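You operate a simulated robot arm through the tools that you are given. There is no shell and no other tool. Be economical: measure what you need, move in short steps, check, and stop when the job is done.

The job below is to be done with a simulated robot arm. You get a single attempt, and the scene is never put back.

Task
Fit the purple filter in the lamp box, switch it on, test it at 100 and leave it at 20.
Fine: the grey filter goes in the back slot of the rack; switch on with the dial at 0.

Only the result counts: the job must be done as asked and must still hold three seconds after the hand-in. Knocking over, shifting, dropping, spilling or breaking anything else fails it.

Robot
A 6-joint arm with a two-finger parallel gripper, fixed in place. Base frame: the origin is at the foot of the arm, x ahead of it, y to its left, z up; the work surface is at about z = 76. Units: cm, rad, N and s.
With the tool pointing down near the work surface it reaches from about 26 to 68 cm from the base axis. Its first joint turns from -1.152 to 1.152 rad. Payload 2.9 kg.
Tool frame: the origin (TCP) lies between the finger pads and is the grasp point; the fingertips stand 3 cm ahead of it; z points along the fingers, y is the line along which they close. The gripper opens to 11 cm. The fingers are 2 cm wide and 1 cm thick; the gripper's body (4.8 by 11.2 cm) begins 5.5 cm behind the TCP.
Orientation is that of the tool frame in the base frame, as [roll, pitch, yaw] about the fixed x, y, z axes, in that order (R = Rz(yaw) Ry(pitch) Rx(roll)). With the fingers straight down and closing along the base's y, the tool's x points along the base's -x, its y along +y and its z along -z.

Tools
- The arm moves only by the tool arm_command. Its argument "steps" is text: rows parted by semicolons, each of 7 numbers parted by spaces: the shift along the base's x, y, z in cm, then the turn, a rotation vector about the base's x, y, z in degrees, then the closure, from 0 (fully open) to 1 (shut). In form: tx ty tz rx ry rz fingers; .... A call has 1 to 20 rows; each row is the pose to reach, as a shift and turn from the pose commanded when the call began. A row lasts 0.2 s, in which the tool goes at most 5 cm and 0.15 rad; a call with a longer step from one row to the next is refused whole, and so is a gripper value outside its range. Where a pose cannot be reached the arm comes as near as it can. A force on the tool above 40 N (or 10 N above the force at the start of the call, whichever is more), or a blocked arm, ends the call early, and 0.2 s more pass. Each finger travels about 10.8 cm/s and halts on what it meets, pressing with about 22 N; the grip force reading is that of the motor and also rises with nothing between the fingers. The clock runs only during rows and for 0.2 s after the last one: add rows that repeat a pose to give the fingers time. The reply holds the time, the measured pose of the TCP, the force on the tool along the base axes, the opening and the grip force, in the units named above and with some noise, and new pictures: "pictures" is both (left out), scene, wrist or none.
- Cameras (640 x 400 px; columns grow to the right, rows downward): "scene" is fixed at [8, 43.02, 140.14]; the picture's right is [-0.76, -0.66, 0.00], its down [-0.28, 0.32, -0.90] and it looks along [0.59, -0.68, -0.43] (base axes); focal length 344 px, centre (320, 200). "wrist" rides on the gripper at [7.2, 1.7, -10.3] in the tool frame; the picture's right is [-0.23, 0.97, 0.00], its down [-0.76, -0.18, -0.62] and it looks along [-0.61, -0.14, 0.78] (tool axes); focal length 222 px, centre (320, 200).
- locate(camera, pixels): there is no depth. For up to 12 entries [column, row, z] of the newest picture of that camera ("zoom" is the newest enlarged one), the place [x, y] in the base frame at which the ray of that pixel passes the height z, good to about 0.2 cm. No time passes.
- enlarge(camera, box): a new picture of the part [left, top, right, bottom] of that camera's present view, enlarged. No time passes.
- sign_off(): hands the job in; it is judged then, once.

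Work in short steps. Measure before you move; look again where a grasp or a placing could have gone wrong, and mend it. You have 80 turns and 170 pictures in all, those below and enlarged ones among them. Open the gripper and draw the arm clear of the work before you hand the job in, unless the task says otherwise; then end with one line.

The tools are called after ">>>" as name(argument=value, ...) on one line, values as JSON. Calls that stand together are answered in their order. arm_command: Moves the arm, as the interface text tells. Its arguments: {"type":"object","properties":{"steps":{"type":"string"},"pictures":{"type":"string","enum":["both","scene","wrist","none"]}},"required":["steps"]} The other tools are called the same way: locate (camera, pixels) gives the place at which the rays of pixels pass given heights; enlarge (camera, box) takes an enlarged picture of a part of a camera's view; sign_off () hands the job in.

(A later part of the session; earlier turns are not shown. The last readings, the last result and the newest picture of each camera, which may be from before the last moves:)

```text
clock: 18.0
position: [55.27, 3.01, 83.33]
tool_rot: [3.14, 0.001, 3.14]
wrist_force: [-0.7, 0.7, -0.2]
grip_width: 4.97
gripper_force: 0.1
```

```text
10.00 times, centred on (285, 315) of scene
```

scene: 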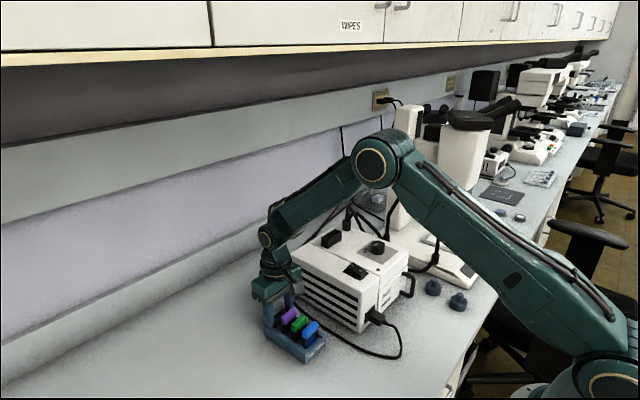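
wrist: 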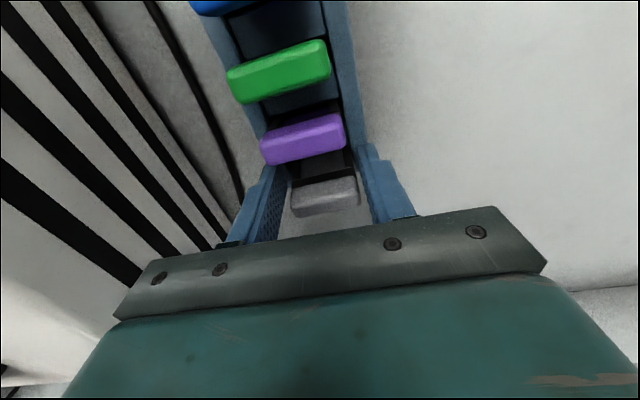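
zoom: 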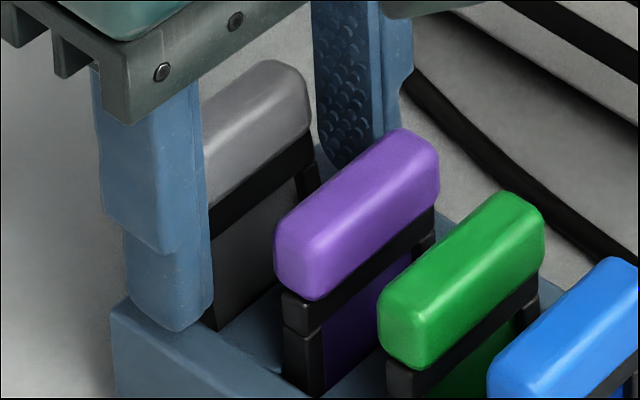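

It dropped to a level near the others, maybe leaning slightly. I raise the open gripper straight up and check.

>>> arm_command(steps="0 0 1 0 0 0 0.55; 0 0 3 0 0 0 0.55; 0 0 6 0 0 0 0.4; 0 0 10 0 0 0 0.36; 0 0 10 0 0 0 0.36")

>>> enlarge(camera="scene", box=[260, 295, 330, 360])

>>> enlarge(camera="wrist", box=[250, 20, 400, 170])

```text
clock: 19.2
position: [55.05, 3.11, 93.37]
tool_rot: [3.14, 0.001, -3.141]
wrist_force: [-0.1, 0.1, -0.1]
grip_width: 7.02
gripper_force: 0.1
```

scene: 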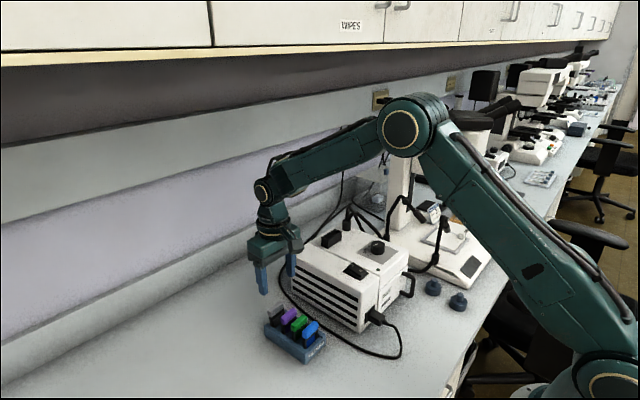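
wrist: 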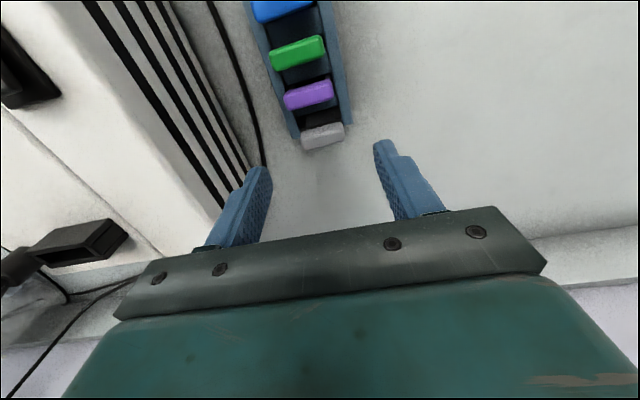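

```text
6.15 times, centred on (295, 328) of scene
```

zoom: 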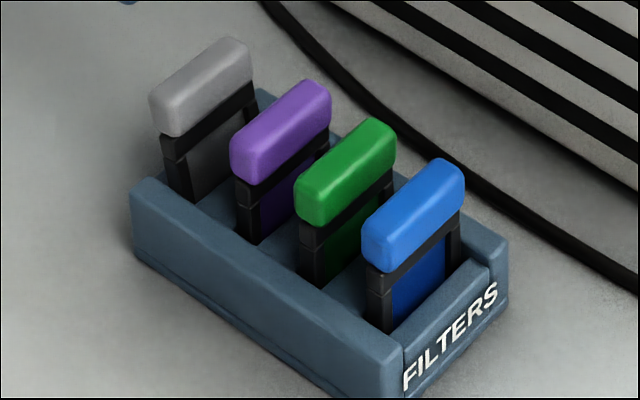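

```text
2.67 times, centred on (325, 95) of wrist
```

zoom: 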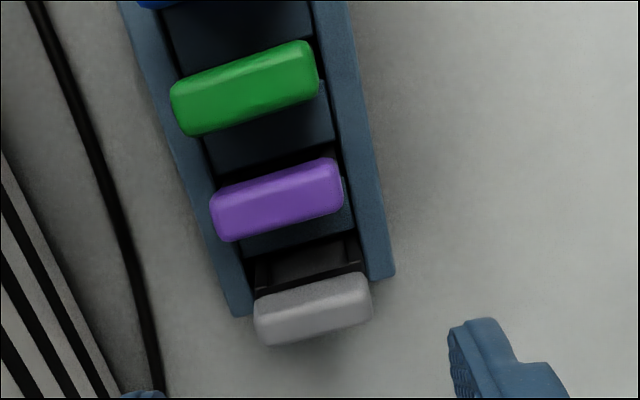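

Grey is in the back slot but leans backward a bit. I'll measure its handle to regrip, straighten and press it home.

>>> locate(camera="wrist", pixels=[[321.3, 127.6, 81.6], [323.1, 145.6, 83], [323.1, 145.6, 83.5], [312.7, 92, 81.6], [309, 105, 83], [322, 135, 82.3]])

>>> locate(camera="zoom", pixels=[[310, 287, 81.6], [315, 335, 83], [275, 195, 81.6], [280, 232, 83], [243, 78, 81.6], [248, 122, 83]])

>>> enlarge(camera="scene", box=[265, 295, 305, 330])

```text
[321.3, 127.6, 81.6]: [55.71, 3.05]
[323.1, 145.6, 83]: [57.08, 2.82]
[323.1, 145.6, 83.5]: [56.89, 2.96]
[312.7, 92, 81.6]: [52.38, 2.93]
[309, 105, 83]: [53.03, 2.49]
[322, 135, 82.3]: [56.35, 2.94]
```

```text
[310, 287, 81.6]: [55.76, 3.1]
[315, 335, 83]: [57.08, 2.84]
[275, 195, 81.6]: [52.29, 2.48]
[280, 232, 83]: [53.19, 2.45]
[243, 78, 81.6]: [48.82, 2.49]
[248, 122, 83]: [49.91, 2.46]
```

```text
11.43 times, centred on (285, 312) of scene
```

zoom: 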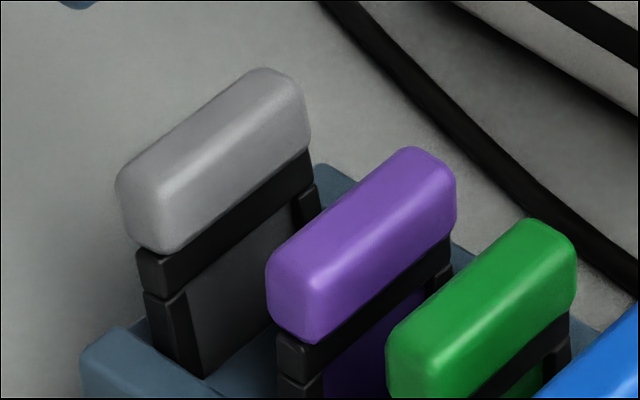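

The handle centre is x≈56.35, leaning back ~0.45 cm. I'll go down around it, grip, bring it -0.45 in x, press down slightly and release.

>>> arm_command(steps="1.05 -0.1 -3 0 0 0 0.36; 1.05 -0.1 -7 0 0 0 0.36; 1.05 -0.1 -9.4 0 0 0 0.45; 1.05 -0.1 -9.4 0 0 0 0.55; 1.05 -0.1 -9.4 0 0 0 0.8; 1.05 -0.1 -9.4 0 0 0 0.8; 0.8 -0.1 -9.4 0 0 0 0.8; 0.6 -0.1 -9.5 0 0 0 0.8; 0.6 -0.1 -9.8 0 0 0 0.8; 0.6 -0.1 -9.8 0 0 0 0.8")

>>> enlarge(camera="scene", box=[265, 295, 305, 330])

```text
clock: 21.4
position: [55.9, 2.86, 83.67]
tool_rot: [-3.141, 0.003, -3.138]
wrist_force: [4.2, 2.3, 16.3]
grip_width: 4.34
gripper_force: 22.0
```

scene: 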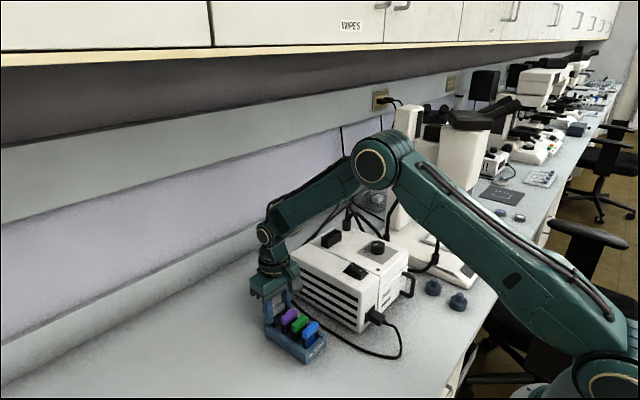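
wrist: 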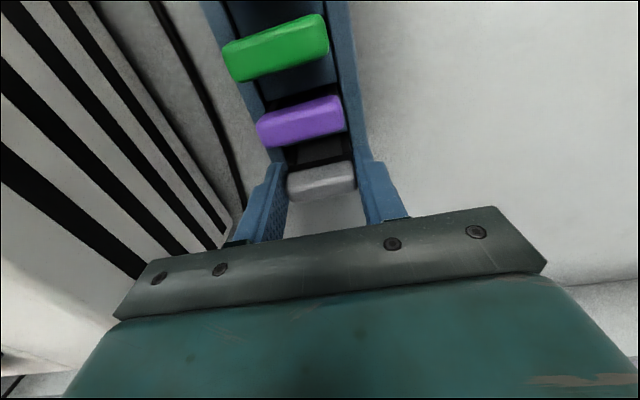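

```text
11.43 times, centred on (285, 312) of scene
```

zoom: 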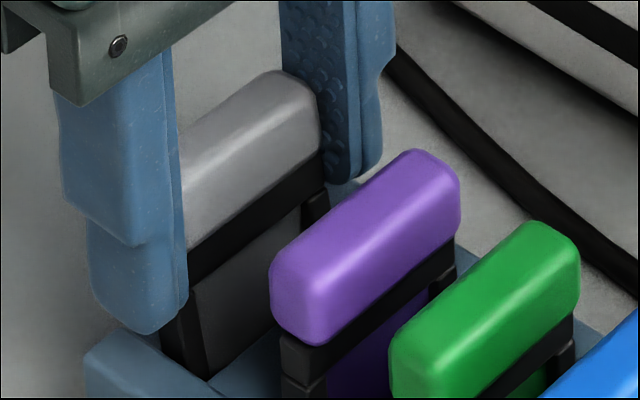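

Contact 16 N down means it's on its seat; the top moved toward upright. Release gently and raise to check.

>>> arm_command(steps="0 0 0.2 0 0 0 0.8; 0 0 0.2 0 0 0 0.5; 0 0 0.3 0 0 0 0.45; 0 0 3 0 0 0 0.4; 0 0 6 0 0 0 0.36; 0 0 9.8 0 0 0 0.36; 0 0 9.8 0 0 0 0.36")

>>> enlarge(camera="scene", box=[260, 295, 330, 360])

>>> enlarge(camera="wrist", box=[250, 20, 400, 170])

```text
clock: 23.0
position: [56.01, 2.93, 93.22]
tool_rot: [3.141, 0.0, 3.141]
wrist_force: [0.7, 0.1, 0.0]
grip_width: 7.03
gripper_force: 0.1
```

scene: 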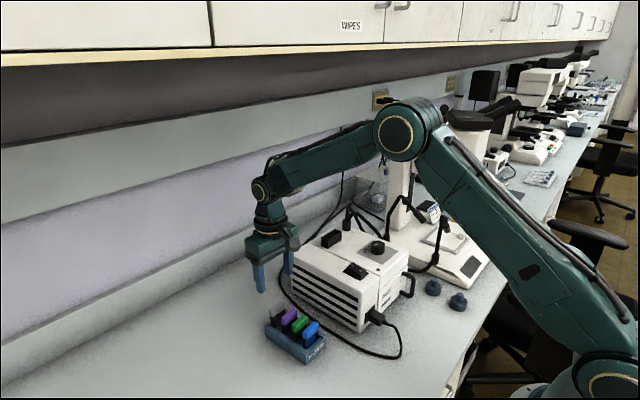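
wrist: 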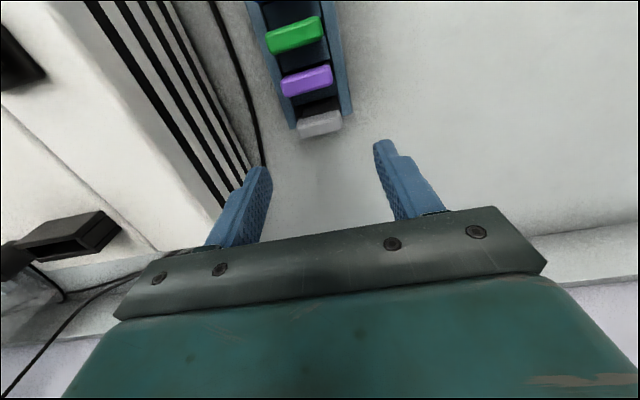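

```text
6.15 times, centred on (295, 328) of scene
```

zoom: 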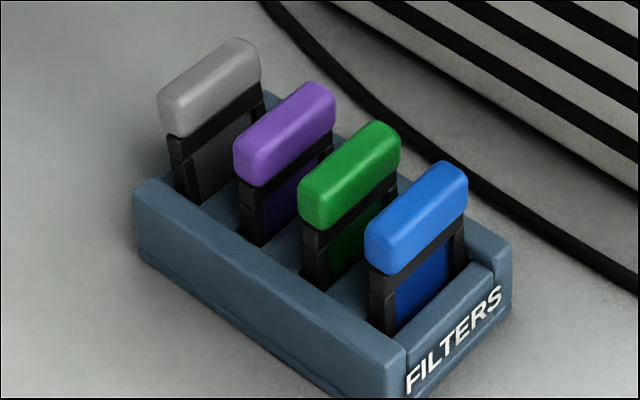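

```text
2.67 times, centred on (325, 95) of wrist
```

zoom: 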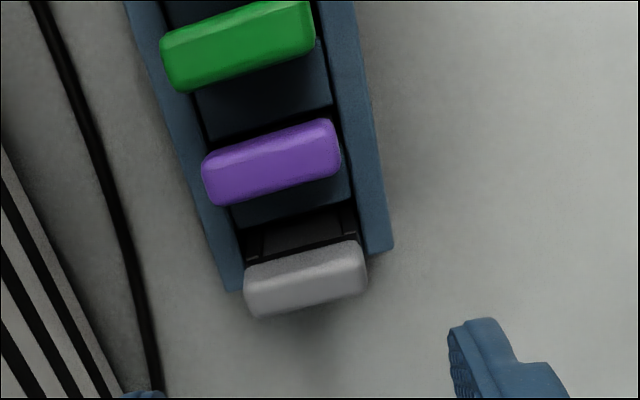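

Grey is now nearly upright, at the same level as the others. Now purple: measure its handle from this view.

>>> locate(camera="zoom", pixels=[[267, 148, 81.6], [272, 192, 83], [270, 165, 82.3], [203, 170, 82.3], [341, 140, 82.3], [300, 255, 81.6], [308, 308, 83]])

```text
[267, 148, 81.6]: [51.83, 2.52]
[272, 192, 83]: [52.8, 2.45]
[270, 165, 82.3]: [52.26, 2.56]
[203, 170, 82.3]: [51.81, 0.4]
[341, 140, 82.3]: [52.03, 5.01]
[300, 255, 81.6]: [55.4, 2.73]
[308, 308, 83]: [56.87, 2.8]
```

Purple handle centre ≈ (52.35,2.7). Descend around it at TCP z≈83.6 and stop before closing to check.

>>> arm_command(steps="-3.5 -0.3 0 0 0 0 0.36; -3.5 -0.3 -4 0 0 0 0.36; -3.5 -0.3 -8 0 0 0 0.36; -3.5 -0.3 -9.7 0 0 0 0.36; -3.5 -0.3 -9.7 0 0 0 0.36")

>>> enlarge(camera="wrist", box=[240, 100, 400, 240])

>>> enlarge(camera="scene", box=[260, 285, 320, 345])

```text
clock: 24.2
position: [52.28, 2.57, 83.33]
tool_rot: [3.141, 0.0, 3.141]
wrist_force: [0.1, -0.1, -0.3]
grip_width: 7.03
gripper_force: 0.1
```

scene: 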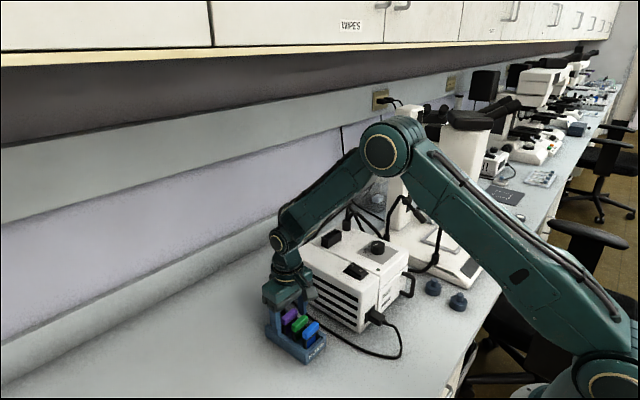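
wrist: 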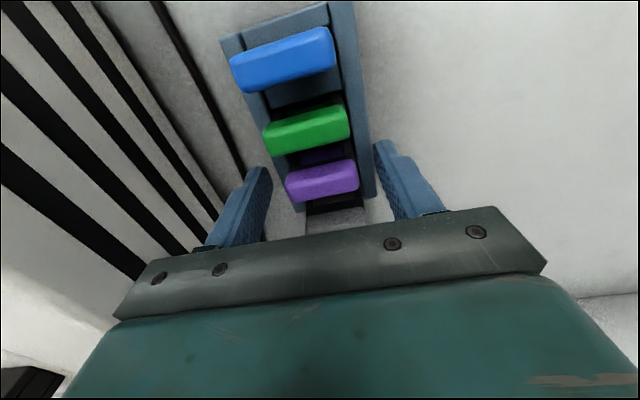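

```text
2.86 times, centred on (320, 170) of wrist
```

zoom: 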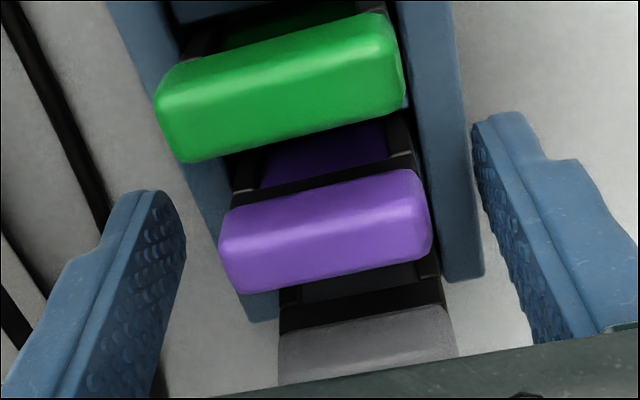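

```text
6.67 times, centred on (290, 315) of scene
```

zoom: 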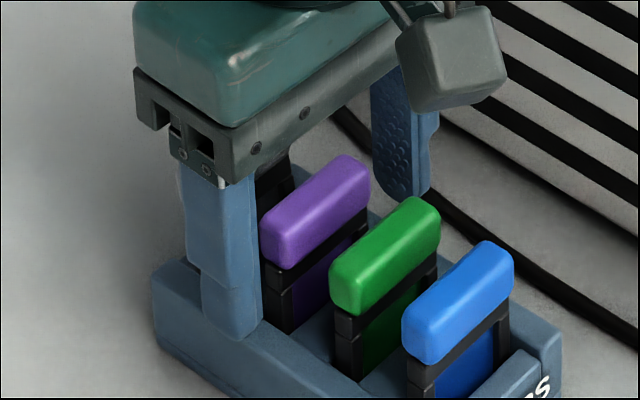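

The fingers flank the purple handle nicely (zoom (325,235)) and it lines up as grey did. Close and check.

>>> arm_command(steps="0 0 0 0 0 0 0.5; 0 0 0 0 0 0 0.8; 0 0 0 0 0 0 0.8; 0 0 0.5 0 0 0 0.8; 0 0 1.5 0 0 0 0.8; 0 0 3 0 0 0 0.8; 0 0 6 0 0 0 0.8; 0 0 10 0 0 0 0.8; 0 0 10 0 0 0 0.8")

>>> enlarge(camera="scene", box=[240, 240, 350, 370])

>>> enlarge(camera="wrist", box=[260, 80, 380, 200])

```text
clock: 26.2
position: [52.14, 2.53, 93.5]
tool_rot: [3.141, 0.001, -3.141]
wrist_force: [-0.4, 0.1, 0.0]
grip_width: 4.33
gripper_force: 22.0
```

scene: 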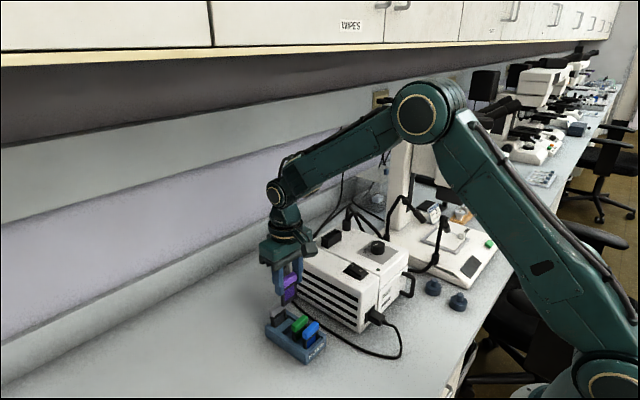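
wrist: 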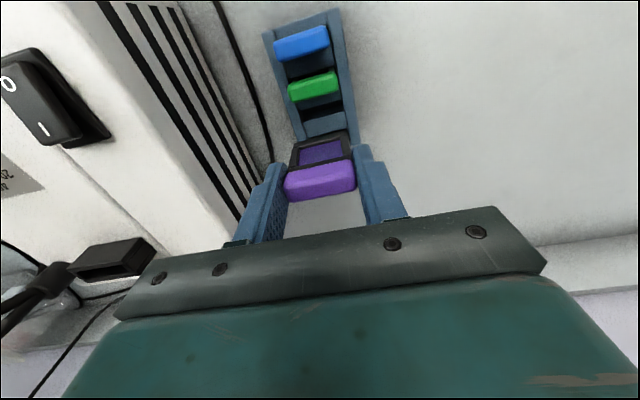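

```text
3.08 times, centred on (295, 305) of scene
```

zoom: 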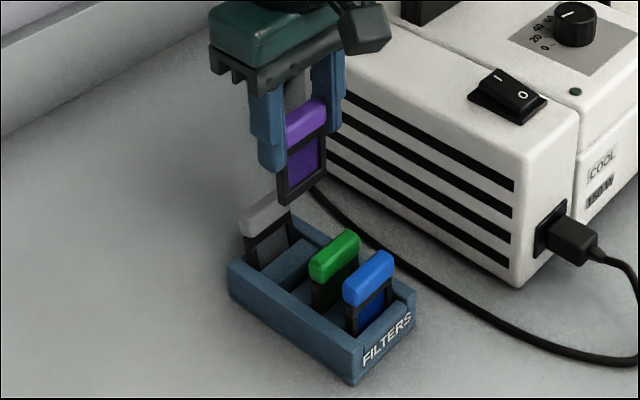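

```text
3.33 times, centred on (320, 140) of wrist
```

zoom: 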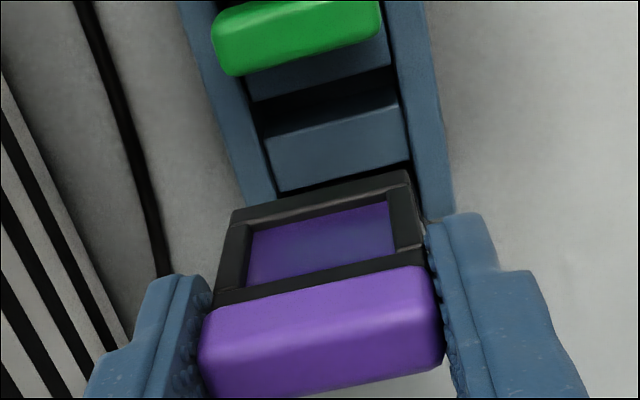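

Purple is held just as grey was (same in-hand pixels within ~1 px). I carry it above the lamp box holder to the pose from which grey came out, plus 7 cm.

>>> arm_command(steps="0 0 4 0 0 0 0.8; 0 0 8.5 0 0 0 0.8; 0 0 13 0 0 0 0.8; 0.5 -2 16 0 0 0 0.8; 1.5 -6.5 16 0 0 0 0.8; 2.5 -11 16 0 0 0 0.8; 3.5 -15.5 16 0 0 0 0.8; 4.5 -19.5 16 0 0 0 0.8; 5.12 -21.81 16 0 0 0 0.8; 5.12 -21.81 13 0 0 0 0.8; 5.12 -21.81 10.5 0 0 0 0.8; 5.12 -21.81 10.5 0 0 0 0.8")

>>> enlarge(camera="wrist", box=[260, 80, 380, 200])

>>> enlarge(camera="scene", box=[290, 160, 400, 260])

```text
clock: 28.8
position: [57.38, -19.13, 103.85]
tool_rot: [3.141, 0.0, 3.141]
wrist_force: [0.5, -1.2, -0.9]
grip_width: 4.3
gripper_force: 22.1
```

scene: 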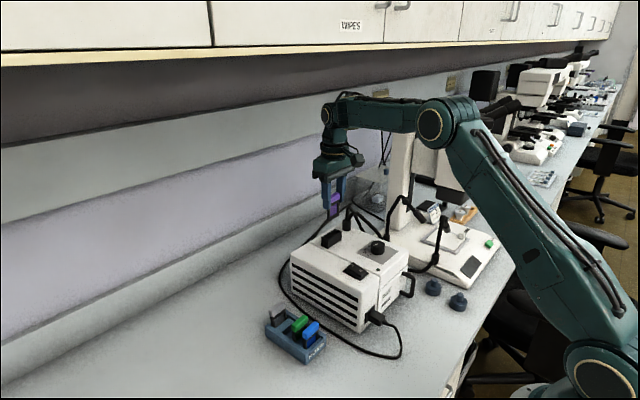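
wrist: 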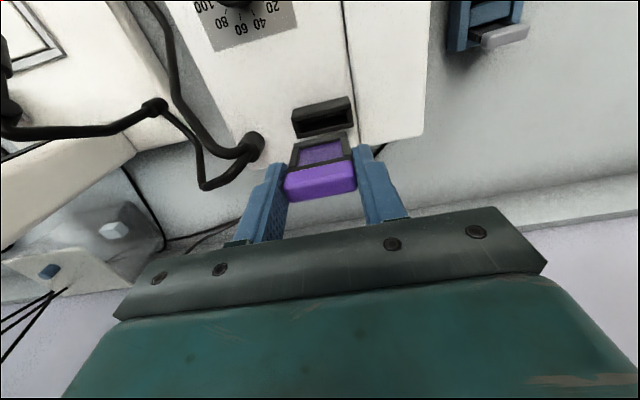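

```text
3.33 times, centred on (320, 140) of wrist
```

zoom: 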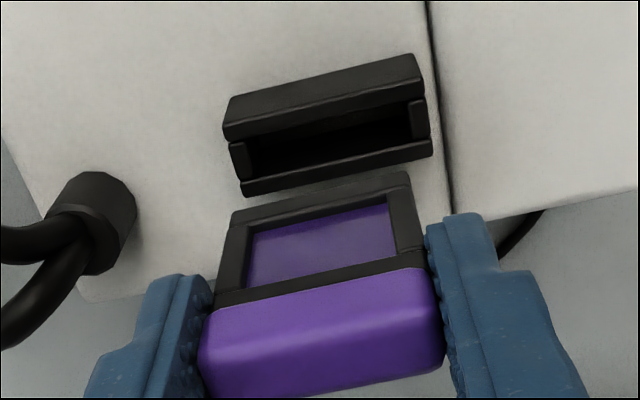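

```text
4.00 times, centred on (345, 210) of scene
```

zoom: 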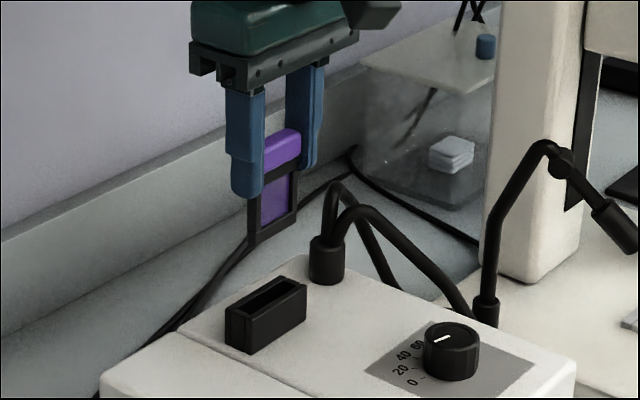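

I'll measure the slot opening corners and plate bottom for alignment before inserting.

>>> locate(camera="zoom", pixels=[[247, 142, 92.5], [410, 100, 92.5], [247, 182, 92.5], [430, 140, 92.5], [222, 138, 92.5], [420, 85, 92.5], [240, 195, 92.5], [432, 155, 92.5], [237, 212, 97.2], [408, 175, 97.2], [205, 310, 102.1], [420, 268, 102.1]])

>>> enlarge(camera="scene", box=[315, 210, 355, 250])

```text
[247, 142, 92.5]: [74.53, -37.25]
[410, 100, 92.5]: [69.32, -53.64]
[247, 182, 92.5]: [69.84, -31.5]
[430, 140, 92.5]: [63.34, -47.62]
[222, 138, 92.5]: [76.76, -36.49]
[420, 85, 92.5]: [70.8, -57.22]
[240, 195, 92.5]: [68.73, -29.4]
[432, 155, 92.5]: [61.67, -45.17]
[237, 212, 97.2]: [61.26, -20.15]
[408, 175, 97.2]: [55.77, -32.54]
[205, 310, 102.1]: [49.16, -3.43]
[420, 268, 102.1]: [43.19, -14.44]
```

```text
10.00 times, centred on (335, 230) of scene
```

zoom: 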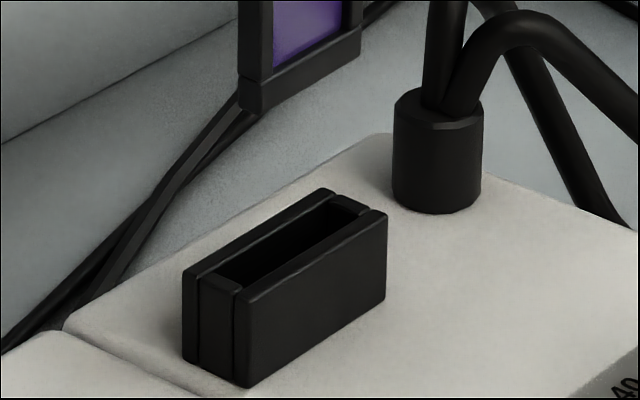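

Redo with wrist pixels, plus the scene zoom's slot centre.

>>> locate(camera="wrist", pixels=[[298.1, 122.6, 92.5], [347, 110, 92.5], [298.1, 134.6, 92.5], [353, 122, 92.5], [324.2, 123.8, 92.5], [290.6, 121.4, 92.5], [353.6, 126.5, 92.5], [295.1, 143.6, 97.2], [346.4, 132.5, 97.2], [346.4, 132.5, 96.8], [320.5, 138, 97]])

>>> locate(camera="zoom", pixels=[[290, 240, 92.5], [290, 240, 93], [183, 270, 92.5], [238, 290, 92.5], [386, 215, 92.5], [330, 190, 92.5], [258, 112, 97], [360, 52, 97], [258, 112, 96.5], [240, 102, 97]])

```text
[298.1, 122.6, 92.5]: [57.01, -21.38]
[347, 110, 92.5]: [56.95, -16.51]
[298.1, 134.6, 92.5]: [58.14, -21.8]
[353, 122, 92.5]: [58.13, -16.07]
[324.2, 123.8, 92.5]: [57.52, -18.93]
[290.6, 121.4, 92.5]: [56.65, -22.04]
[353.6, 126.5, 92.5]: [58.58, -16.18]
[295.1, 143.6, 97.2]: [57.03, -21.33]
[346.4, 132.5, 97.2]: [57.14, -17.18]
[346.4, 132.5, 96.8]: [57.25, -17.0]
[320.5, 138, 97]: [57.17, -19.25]
```

```text
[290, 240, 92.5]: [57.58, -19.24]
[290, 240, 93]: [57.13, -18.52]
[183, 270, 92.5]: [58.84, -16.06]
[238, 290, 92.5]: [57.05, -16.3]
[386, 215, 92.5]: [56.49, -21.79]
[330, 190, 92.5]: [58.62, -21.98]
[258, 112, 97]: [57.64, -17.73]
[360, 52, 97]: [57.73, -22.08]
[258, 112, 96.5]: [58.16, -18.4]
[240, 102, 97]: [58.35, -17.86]
```

Slot centre ≈ (57.55,-18.95), plate ≈ (57.5,-19.2). I shift (0.05, +0.2) and lower to about 1.4 cm into the slot.

>>> arm_command(steps="0.05 0.2 -2 0 0 0 0.8; 0.05 0.2 -4 0 0 0 0.8; 0.05 0.2 -4.8 0 0 0 0.8; 0.05 0.2 -5.4 0 0 0 0.8; 0.05 0.2 -5.8 0 0 0 0.8; 0.05 0.2 -5.8 0 0 0 0.8")

>>> enlarge(camera="wrist", box=[260, 80, 380, 200])

>>> enlarge(camera="scene", box=[310, 200, 360, 250])

```text
clock: 30.2
position: [57.59, -19.16, 98.17]
tool_rot: [3.141, -0.001, 3.141]
wrist_force: [-0.3, 0.8, -0.3]
grip_width: 4.31
gripper_force: 22.0
```

scene: 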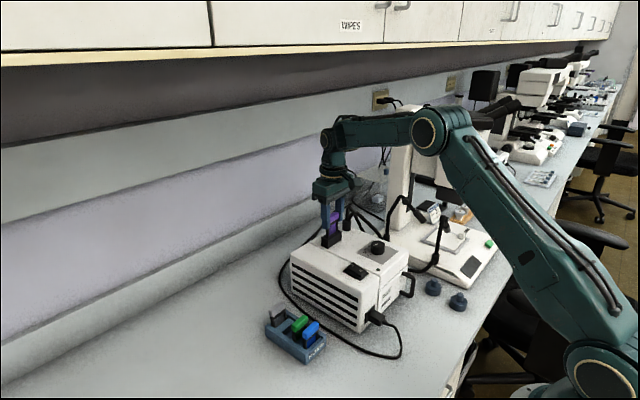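
wrist: 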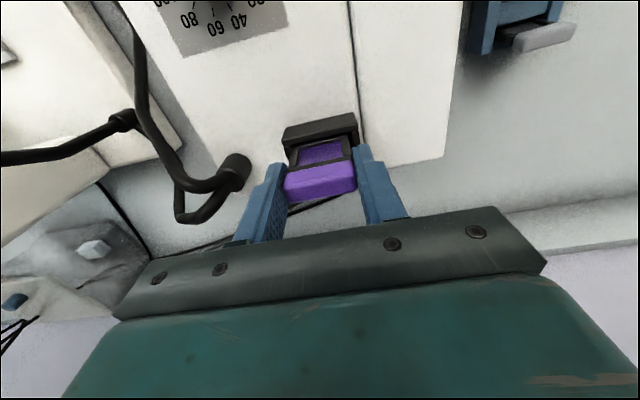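

```text
3.33 times, centred on (320, 140) of wrist
```

zoom: 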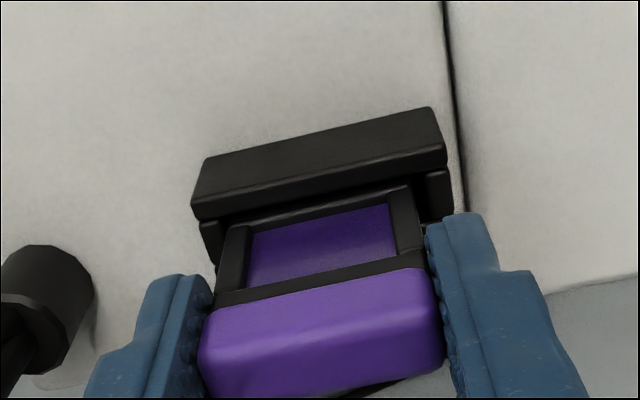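

```text
8.00 times, centred on (335, 225) of scene
```

zoom: 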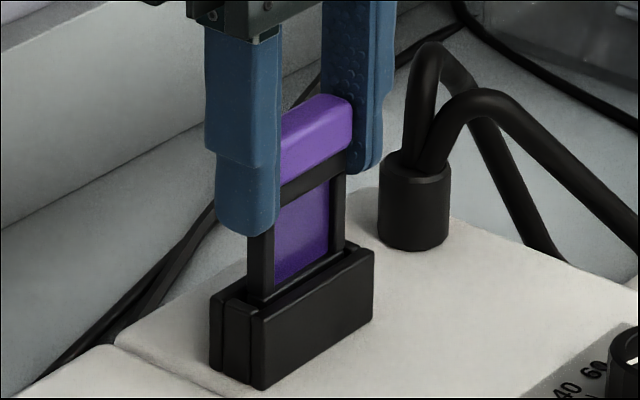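

The plate's bottom is inside the holder with no force. I lower the remaining 1.6 cm to the grey's original height.

>>> arm_command(steps="0 0 -0.6 0 0 0 0.8; 0 0 -1.1 0 0 0 0.8; 0 0 -1.5 0 0 0 0.8; 0 0 -1.7 0 0 0 0.8; 0 0 -1.7 0 0 0 0.8")

>>> enlarge(camera="scene", box=[310, 200, 360, 250])

>>> enlarge(camera="wrist", box=[260, 80, 380, 200])

```text
clock: 31.4
position: [57.42, -19.18, 96.57]
tool_rot: [-3.141, -0.001, 3.141]
wrist_force: [0.0, 0.1, -0.5]
grip_width: 4.32
gripper_force: 22.2
```

scene: 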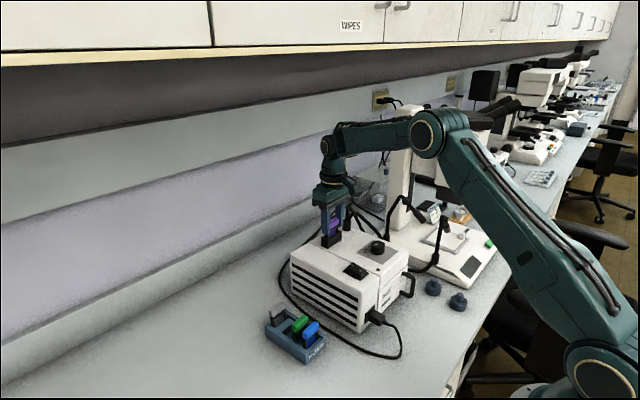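
wrist: 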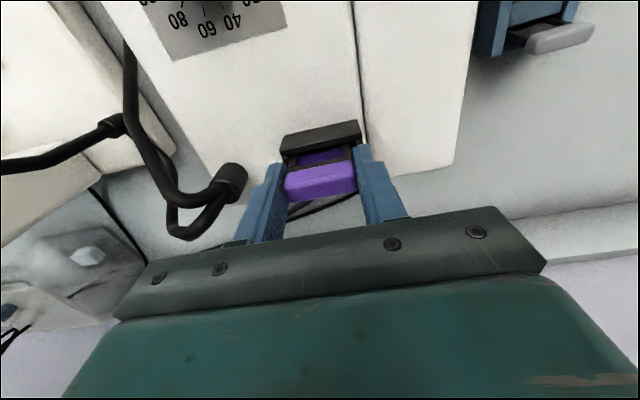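

```text
8.00 times, centred on (335, 225) of scene
```

zoom: 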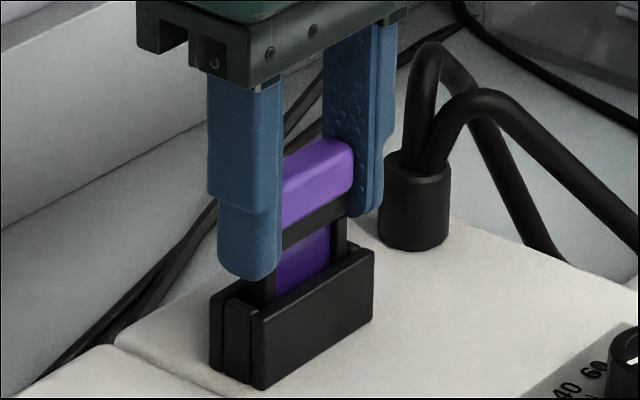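

```text
3.33 times, centred on (320, 140) of wrist
```

zoom: 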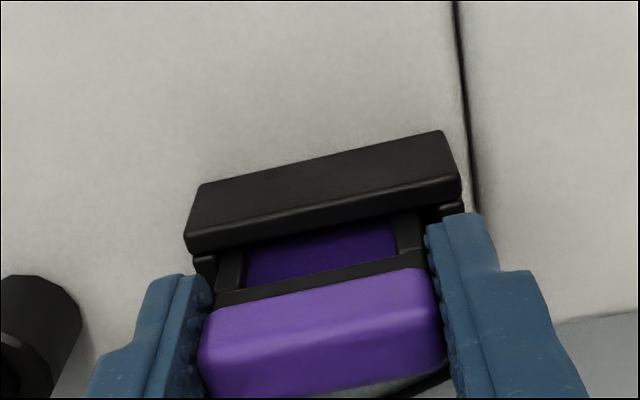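

Near the seat but no contact yet; I lower 0.3 cm more to feel for the bottom.

>>> arm_command(steps="0 0 -0.1 0 0 0 0.8; 0 0 -0.2 0 0 0 0.8; 0 0 -0.3 0 0 0 0.8; 0 0 -0.3 0 0 0 0.8", pictures="none")

```text
clock: 32.4
position: [57.51, -19.01, 96.25]
tool_rot: [3.141, 0.002, -3.141]
wrist_force: [-0.7, -0.2, 2.8]
grip_width: 4.29
gripper_force: 22.1
```

Light contact (2.8 N) – it's bottoming. One more 0.15 cm press to confirm, then release and raise.

>>> arm_command(steps="0 0 -0.15 0 0 0 0.8; 0 0 -0.15 0 0 0 0.8; 0 0 0 0 0 0 0.8; 0 0 0 0 0 0 0.5; 0 0 0.1 0 0 0 0.45; 0 0 2 0 0 0 0.4; 0 0 6 0 0 0 0.4; 0 0 10 0 0 0 0.4; 0 0 10 0 0 0 0.4")

>>> enlarge(camera="scene", box=[310, 200, 400, 260])

>>> enlarge(camera="wrist", box=[180, 0, 400, 160])

```text
clock: 34.4
position: [57.62, -18.93, 106.23]
tool_rot: [-3.141, 0.002, -3.141]
wrist_force: [-0.2, -1.5, 0.5]
grip_width: 6.59
gripper_force: 0.1
```

scene: 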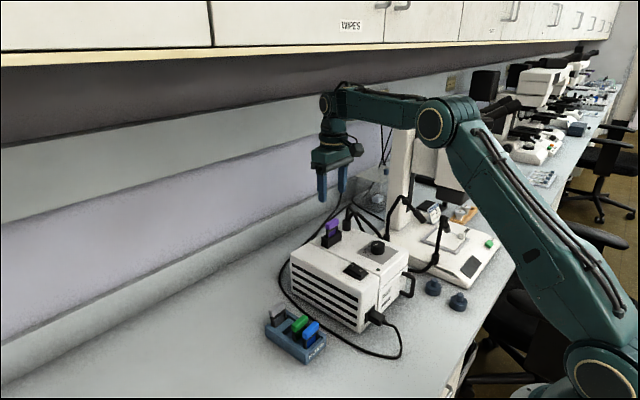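
wrist: 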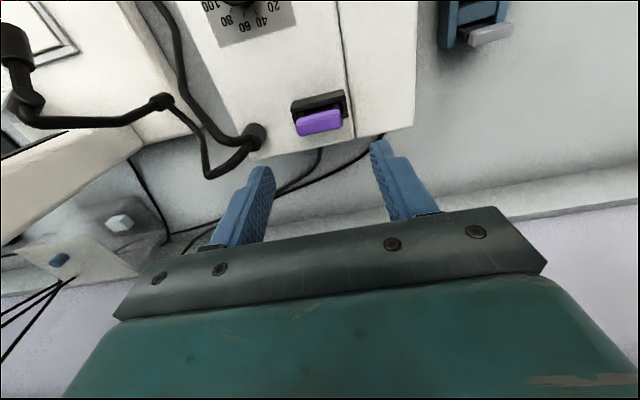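

```text
6.67 times, centred on (355, 230) of scene
```

zoom: 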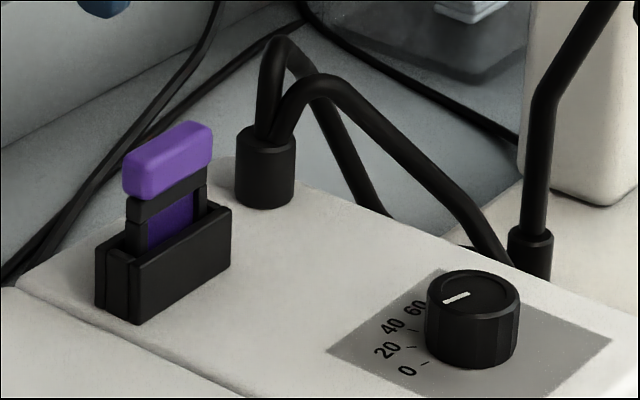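

```text
2.50 times, centred on (290, 80) of wrist
```

zoom: 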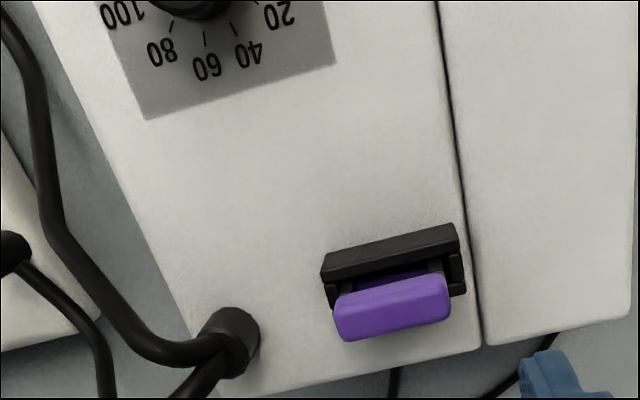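

Purple is fitted like grey was. Now I move above the dial for a direct view of its pointer and scale.

>>> arm_command(steps="-3 0 1 0 0 0 0.4; -6 -1 2 0 0 0 0.4; -9 -2.5 2 0 0 0 0.4; -12 -4 2 0 0 0 0.4; -12 -4 2 0 0 0 0.4")

>>> enlarge(camera="wrist", box=[250, 40, 410, 170])

```text
clock: 35.6
position: [45.69, -23.33, 108.13]
tool_rot: [-3.141, 0.0, -3.142]
wrist_force: [0.0, 0.2, -0.6]
grip_width: 6.58
gripper_force: 0.0
```

scene: 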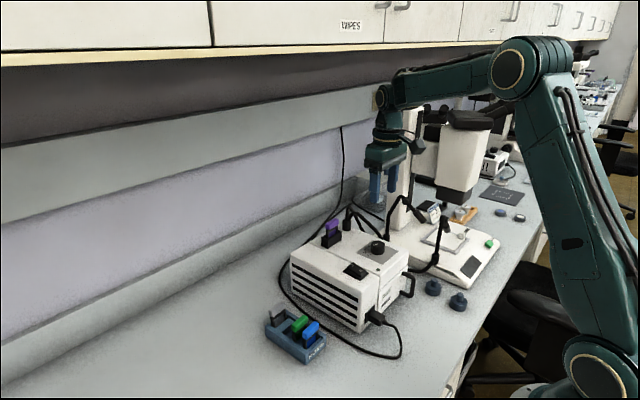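
wrist: 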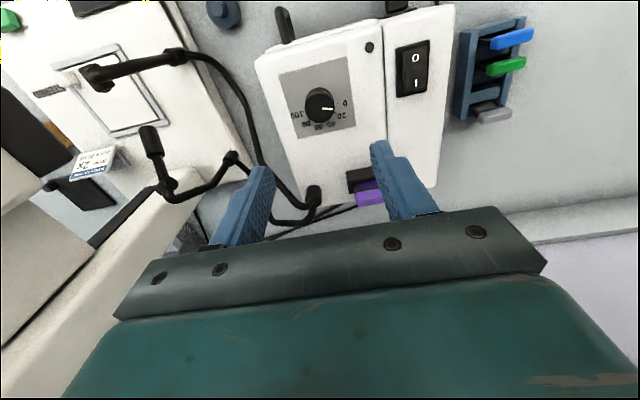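

```text
3.08 times, centred on (330, 105) of wrist
```

zoom: 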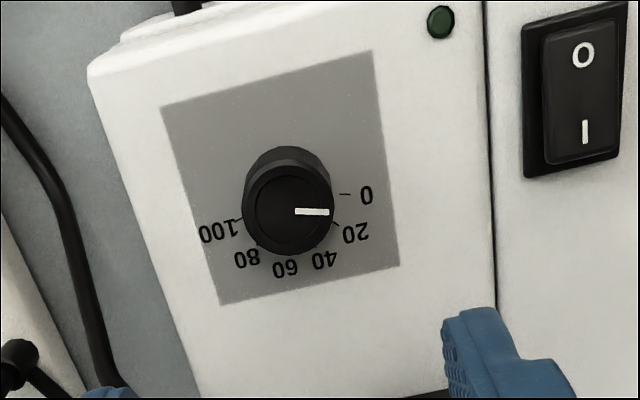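

I'll compute angles: dial top centre (289,210), pointer tip (329,212), ticks 0 (344,195), 20 (336,222), 100 (237,221), and labels.

>>> locate(camera="zoom", pixels=[[289, 210, 92.2], [329, 212, 92.2], [295, 212, 92.2], [344, 195, 90], [336, 222, 90], [238, 221, 90], [366, 195, 90], [356, 233, 90], [324, 260, 90], [286, 268, 90], [246, 258, 90], [218, 232, 90]])

>>> locate(camera="wrist", pixels=[[320, 108.2, 92.2], [313, 88, 90], [412, 68, 90.5], [416, 57.5, 90.5], [416, 84, 90.5], [412, 42, 90.5], [412, 97, 90.5], [369, 47, 90]])

```text
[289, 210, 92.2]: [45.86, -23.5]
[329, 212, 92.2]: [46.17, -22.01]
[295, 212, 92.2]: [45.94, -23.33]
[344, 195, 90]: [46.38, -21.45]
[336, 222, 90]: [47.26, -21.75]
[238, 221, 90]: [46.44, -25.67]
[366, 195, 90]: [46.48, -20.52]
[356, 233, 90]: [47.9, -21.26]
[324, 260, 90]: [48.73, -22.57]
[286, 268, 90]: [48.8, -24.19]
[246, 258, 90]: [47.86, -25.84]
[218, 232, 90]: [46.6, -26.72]
```

```text
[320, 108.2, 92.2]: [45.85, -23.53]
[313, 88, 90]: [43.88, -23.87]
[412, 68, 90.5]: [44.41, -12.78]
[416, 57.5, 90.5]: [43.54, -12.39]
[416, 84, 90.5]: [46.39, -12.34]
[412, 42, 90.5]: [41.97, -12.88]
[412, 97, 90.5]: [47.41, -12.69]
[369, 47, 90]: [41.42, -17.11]
```

The pointer is at 11.7° and the 0 mark at ≈12°, so the dial is at 0; 100 is at ≈167° (clockwise from above, ~31° per 20). Rocker 'I' end is at ≈(46.4,-12.4). I close the fingers and move above it.

>>> arm_command(steps="0.2 3.5 0 0 0 0 0.7; 0.4 7 0 0 0 0 1; 0.6 10.5 0 0 0 0 1; 0.6 10.5 -4 0 0 0 1; 0.6 10.5 -8 0 0 0 1; 0.6 10.5 -10.5 0 0 0 1; 0.6 10.5 -10.5 0 0 0 1")

>>> enlarge(camera="wrist", box=[250, 60, 410, 200])

>>> enlarge(camera="scene", box=[320, 220, 400, 290])

```text
clock: 37.2
position: [46.08, -12.62, 97.63]
tool_rot: [3.141, 0.0, -3.141]
wrist_force: [0.1, -0.6, -0.3]
grip_width: 0.01
gripper_force: 21.8
```

scene: 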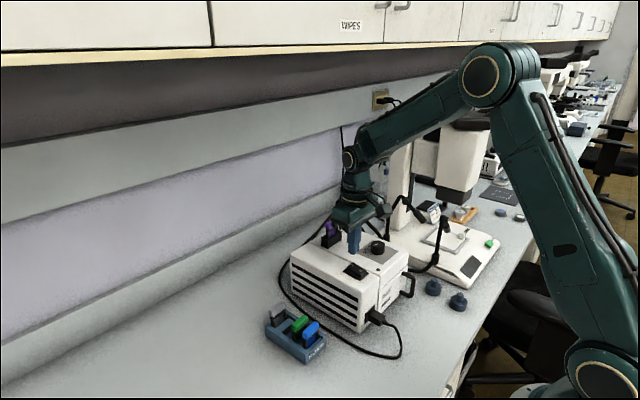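
wrist: 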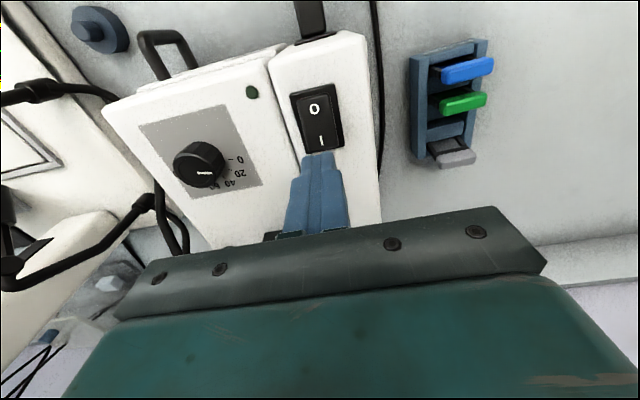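

```text
2.86 times, centred on (330, 130) of wrist
```

zoom: 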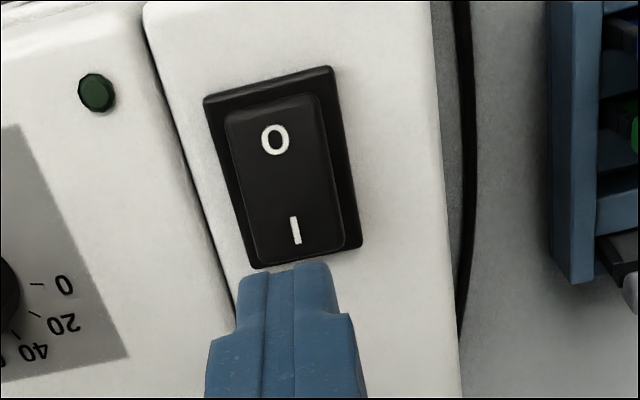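

```text
5.71 times, centred on (360, 255) of scene
```

zoom: 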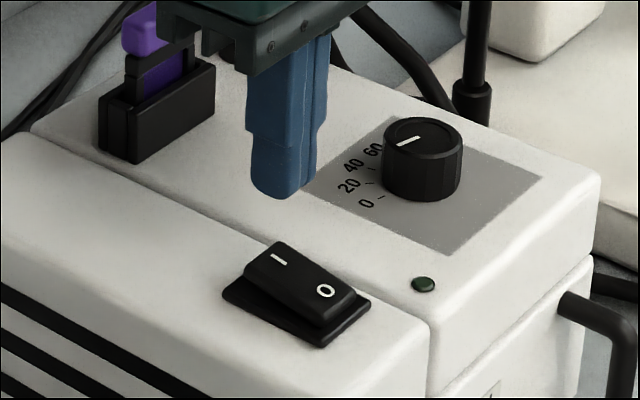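

I'll triangulate the I glyph's place and height.

>>> locate(camera="wrist", pixels=[[321.6, 140.8, 91], [321.6, 140.8, 92], [314.3, 108.7, 91], [323, 151.7, 91], [323, 151.7, 92], [303, 152, 90.3], [343, 146, 90.3]])

>>> locate(camera="zoom", pixels=[[278, 258, 91], [278, 258, 92], [325, 290, 91], [325, 290, 90.5], [260, 258, 91], [260, 258, 92], [222, 295, 90.3]])

```text
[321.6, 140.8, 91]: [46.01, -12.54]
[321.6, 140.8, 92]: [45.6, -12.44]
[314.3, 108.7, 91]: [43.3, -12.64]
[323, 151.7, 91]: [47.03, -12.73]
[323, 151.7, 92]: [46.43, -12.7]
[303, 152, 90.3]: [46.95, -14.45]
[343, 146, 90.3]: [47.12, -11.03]
```

```text
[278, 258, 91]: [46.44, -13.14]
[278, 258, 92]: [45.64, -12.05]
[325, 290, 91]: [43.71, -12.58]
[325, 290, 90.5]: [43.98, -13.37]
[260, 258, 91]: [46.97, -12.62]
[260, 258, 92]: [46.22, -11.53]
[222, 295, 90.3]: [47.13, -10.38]
```

The I end is at ≈(46.2,-12.5), z≈91.8, directly under the fingertips (now z≈94.8). I press down in small steps.

>>> arm_command(steps="0 0 -1.5 0 0 0 1; 0 0 -2.6 0 0 0 1; 0 0 -2.9 0 0 0 1; 0 0 -3.2 0 0 0 1; 0 0 -3.4 0 0 0 1; 0 0 -3.6 0 0 0 1; 0 0 -3.6 0 0 0 1")

>>> enlarge(camera="scene", box=[320, 220, 400, 290])

```text
clock: 38.8
position: [46.15, -12.36, 94.19]
tool_rot: [-3.141, 0.002, -3.141]
wrist_force: [1.6, -1.1, 0.2]
grip_width: 0.01
gripper_force: 22.1
```

scene: 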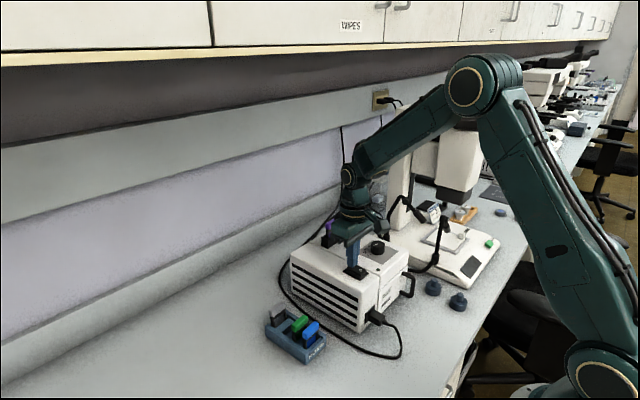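
wrist: 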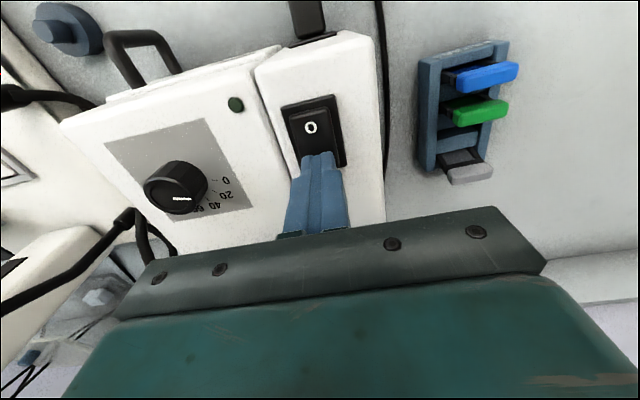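

```text
5.71 times, centred on (360, 255) of scene
```

zoom: 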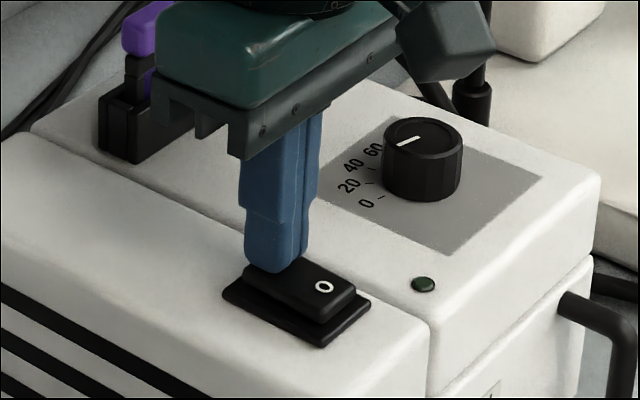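

The rocker is moving but the lamp LED (423,284) is still dark. Press further.

>>> arm_command(steps="0 0 -0.2 0 0 0 1; 0 0 -0.4 0 0 0 1; 0 0 -0.6 0 0 0 1; 0 0 -0.7 0 0 0 1; 0 0 -0.7 0 0 0 1", pictures="none")

>>> enlarge(camera="scene", box=[320, 220, 400, 290])

```text
clock: 39.6
position: [46.36, -12.55, 93.89]
tool_rot: [-3.14, 0.008, -3.14]
wrist_force: [-0.1, -0.8, 1.7]
grip_width: 0.0
gripper_force: 21.4
stopped in row 4: the force on the tool passed its limit (the readings are from after the stop); the commanded pose is now the measured one
```

```text
5.71 times, centred on (360, 255) of scene
```

zoom: 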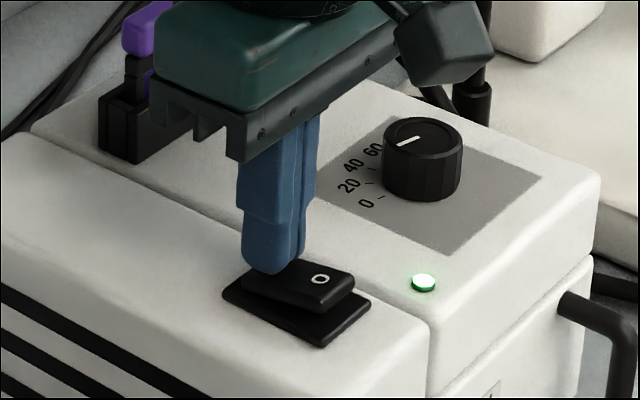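

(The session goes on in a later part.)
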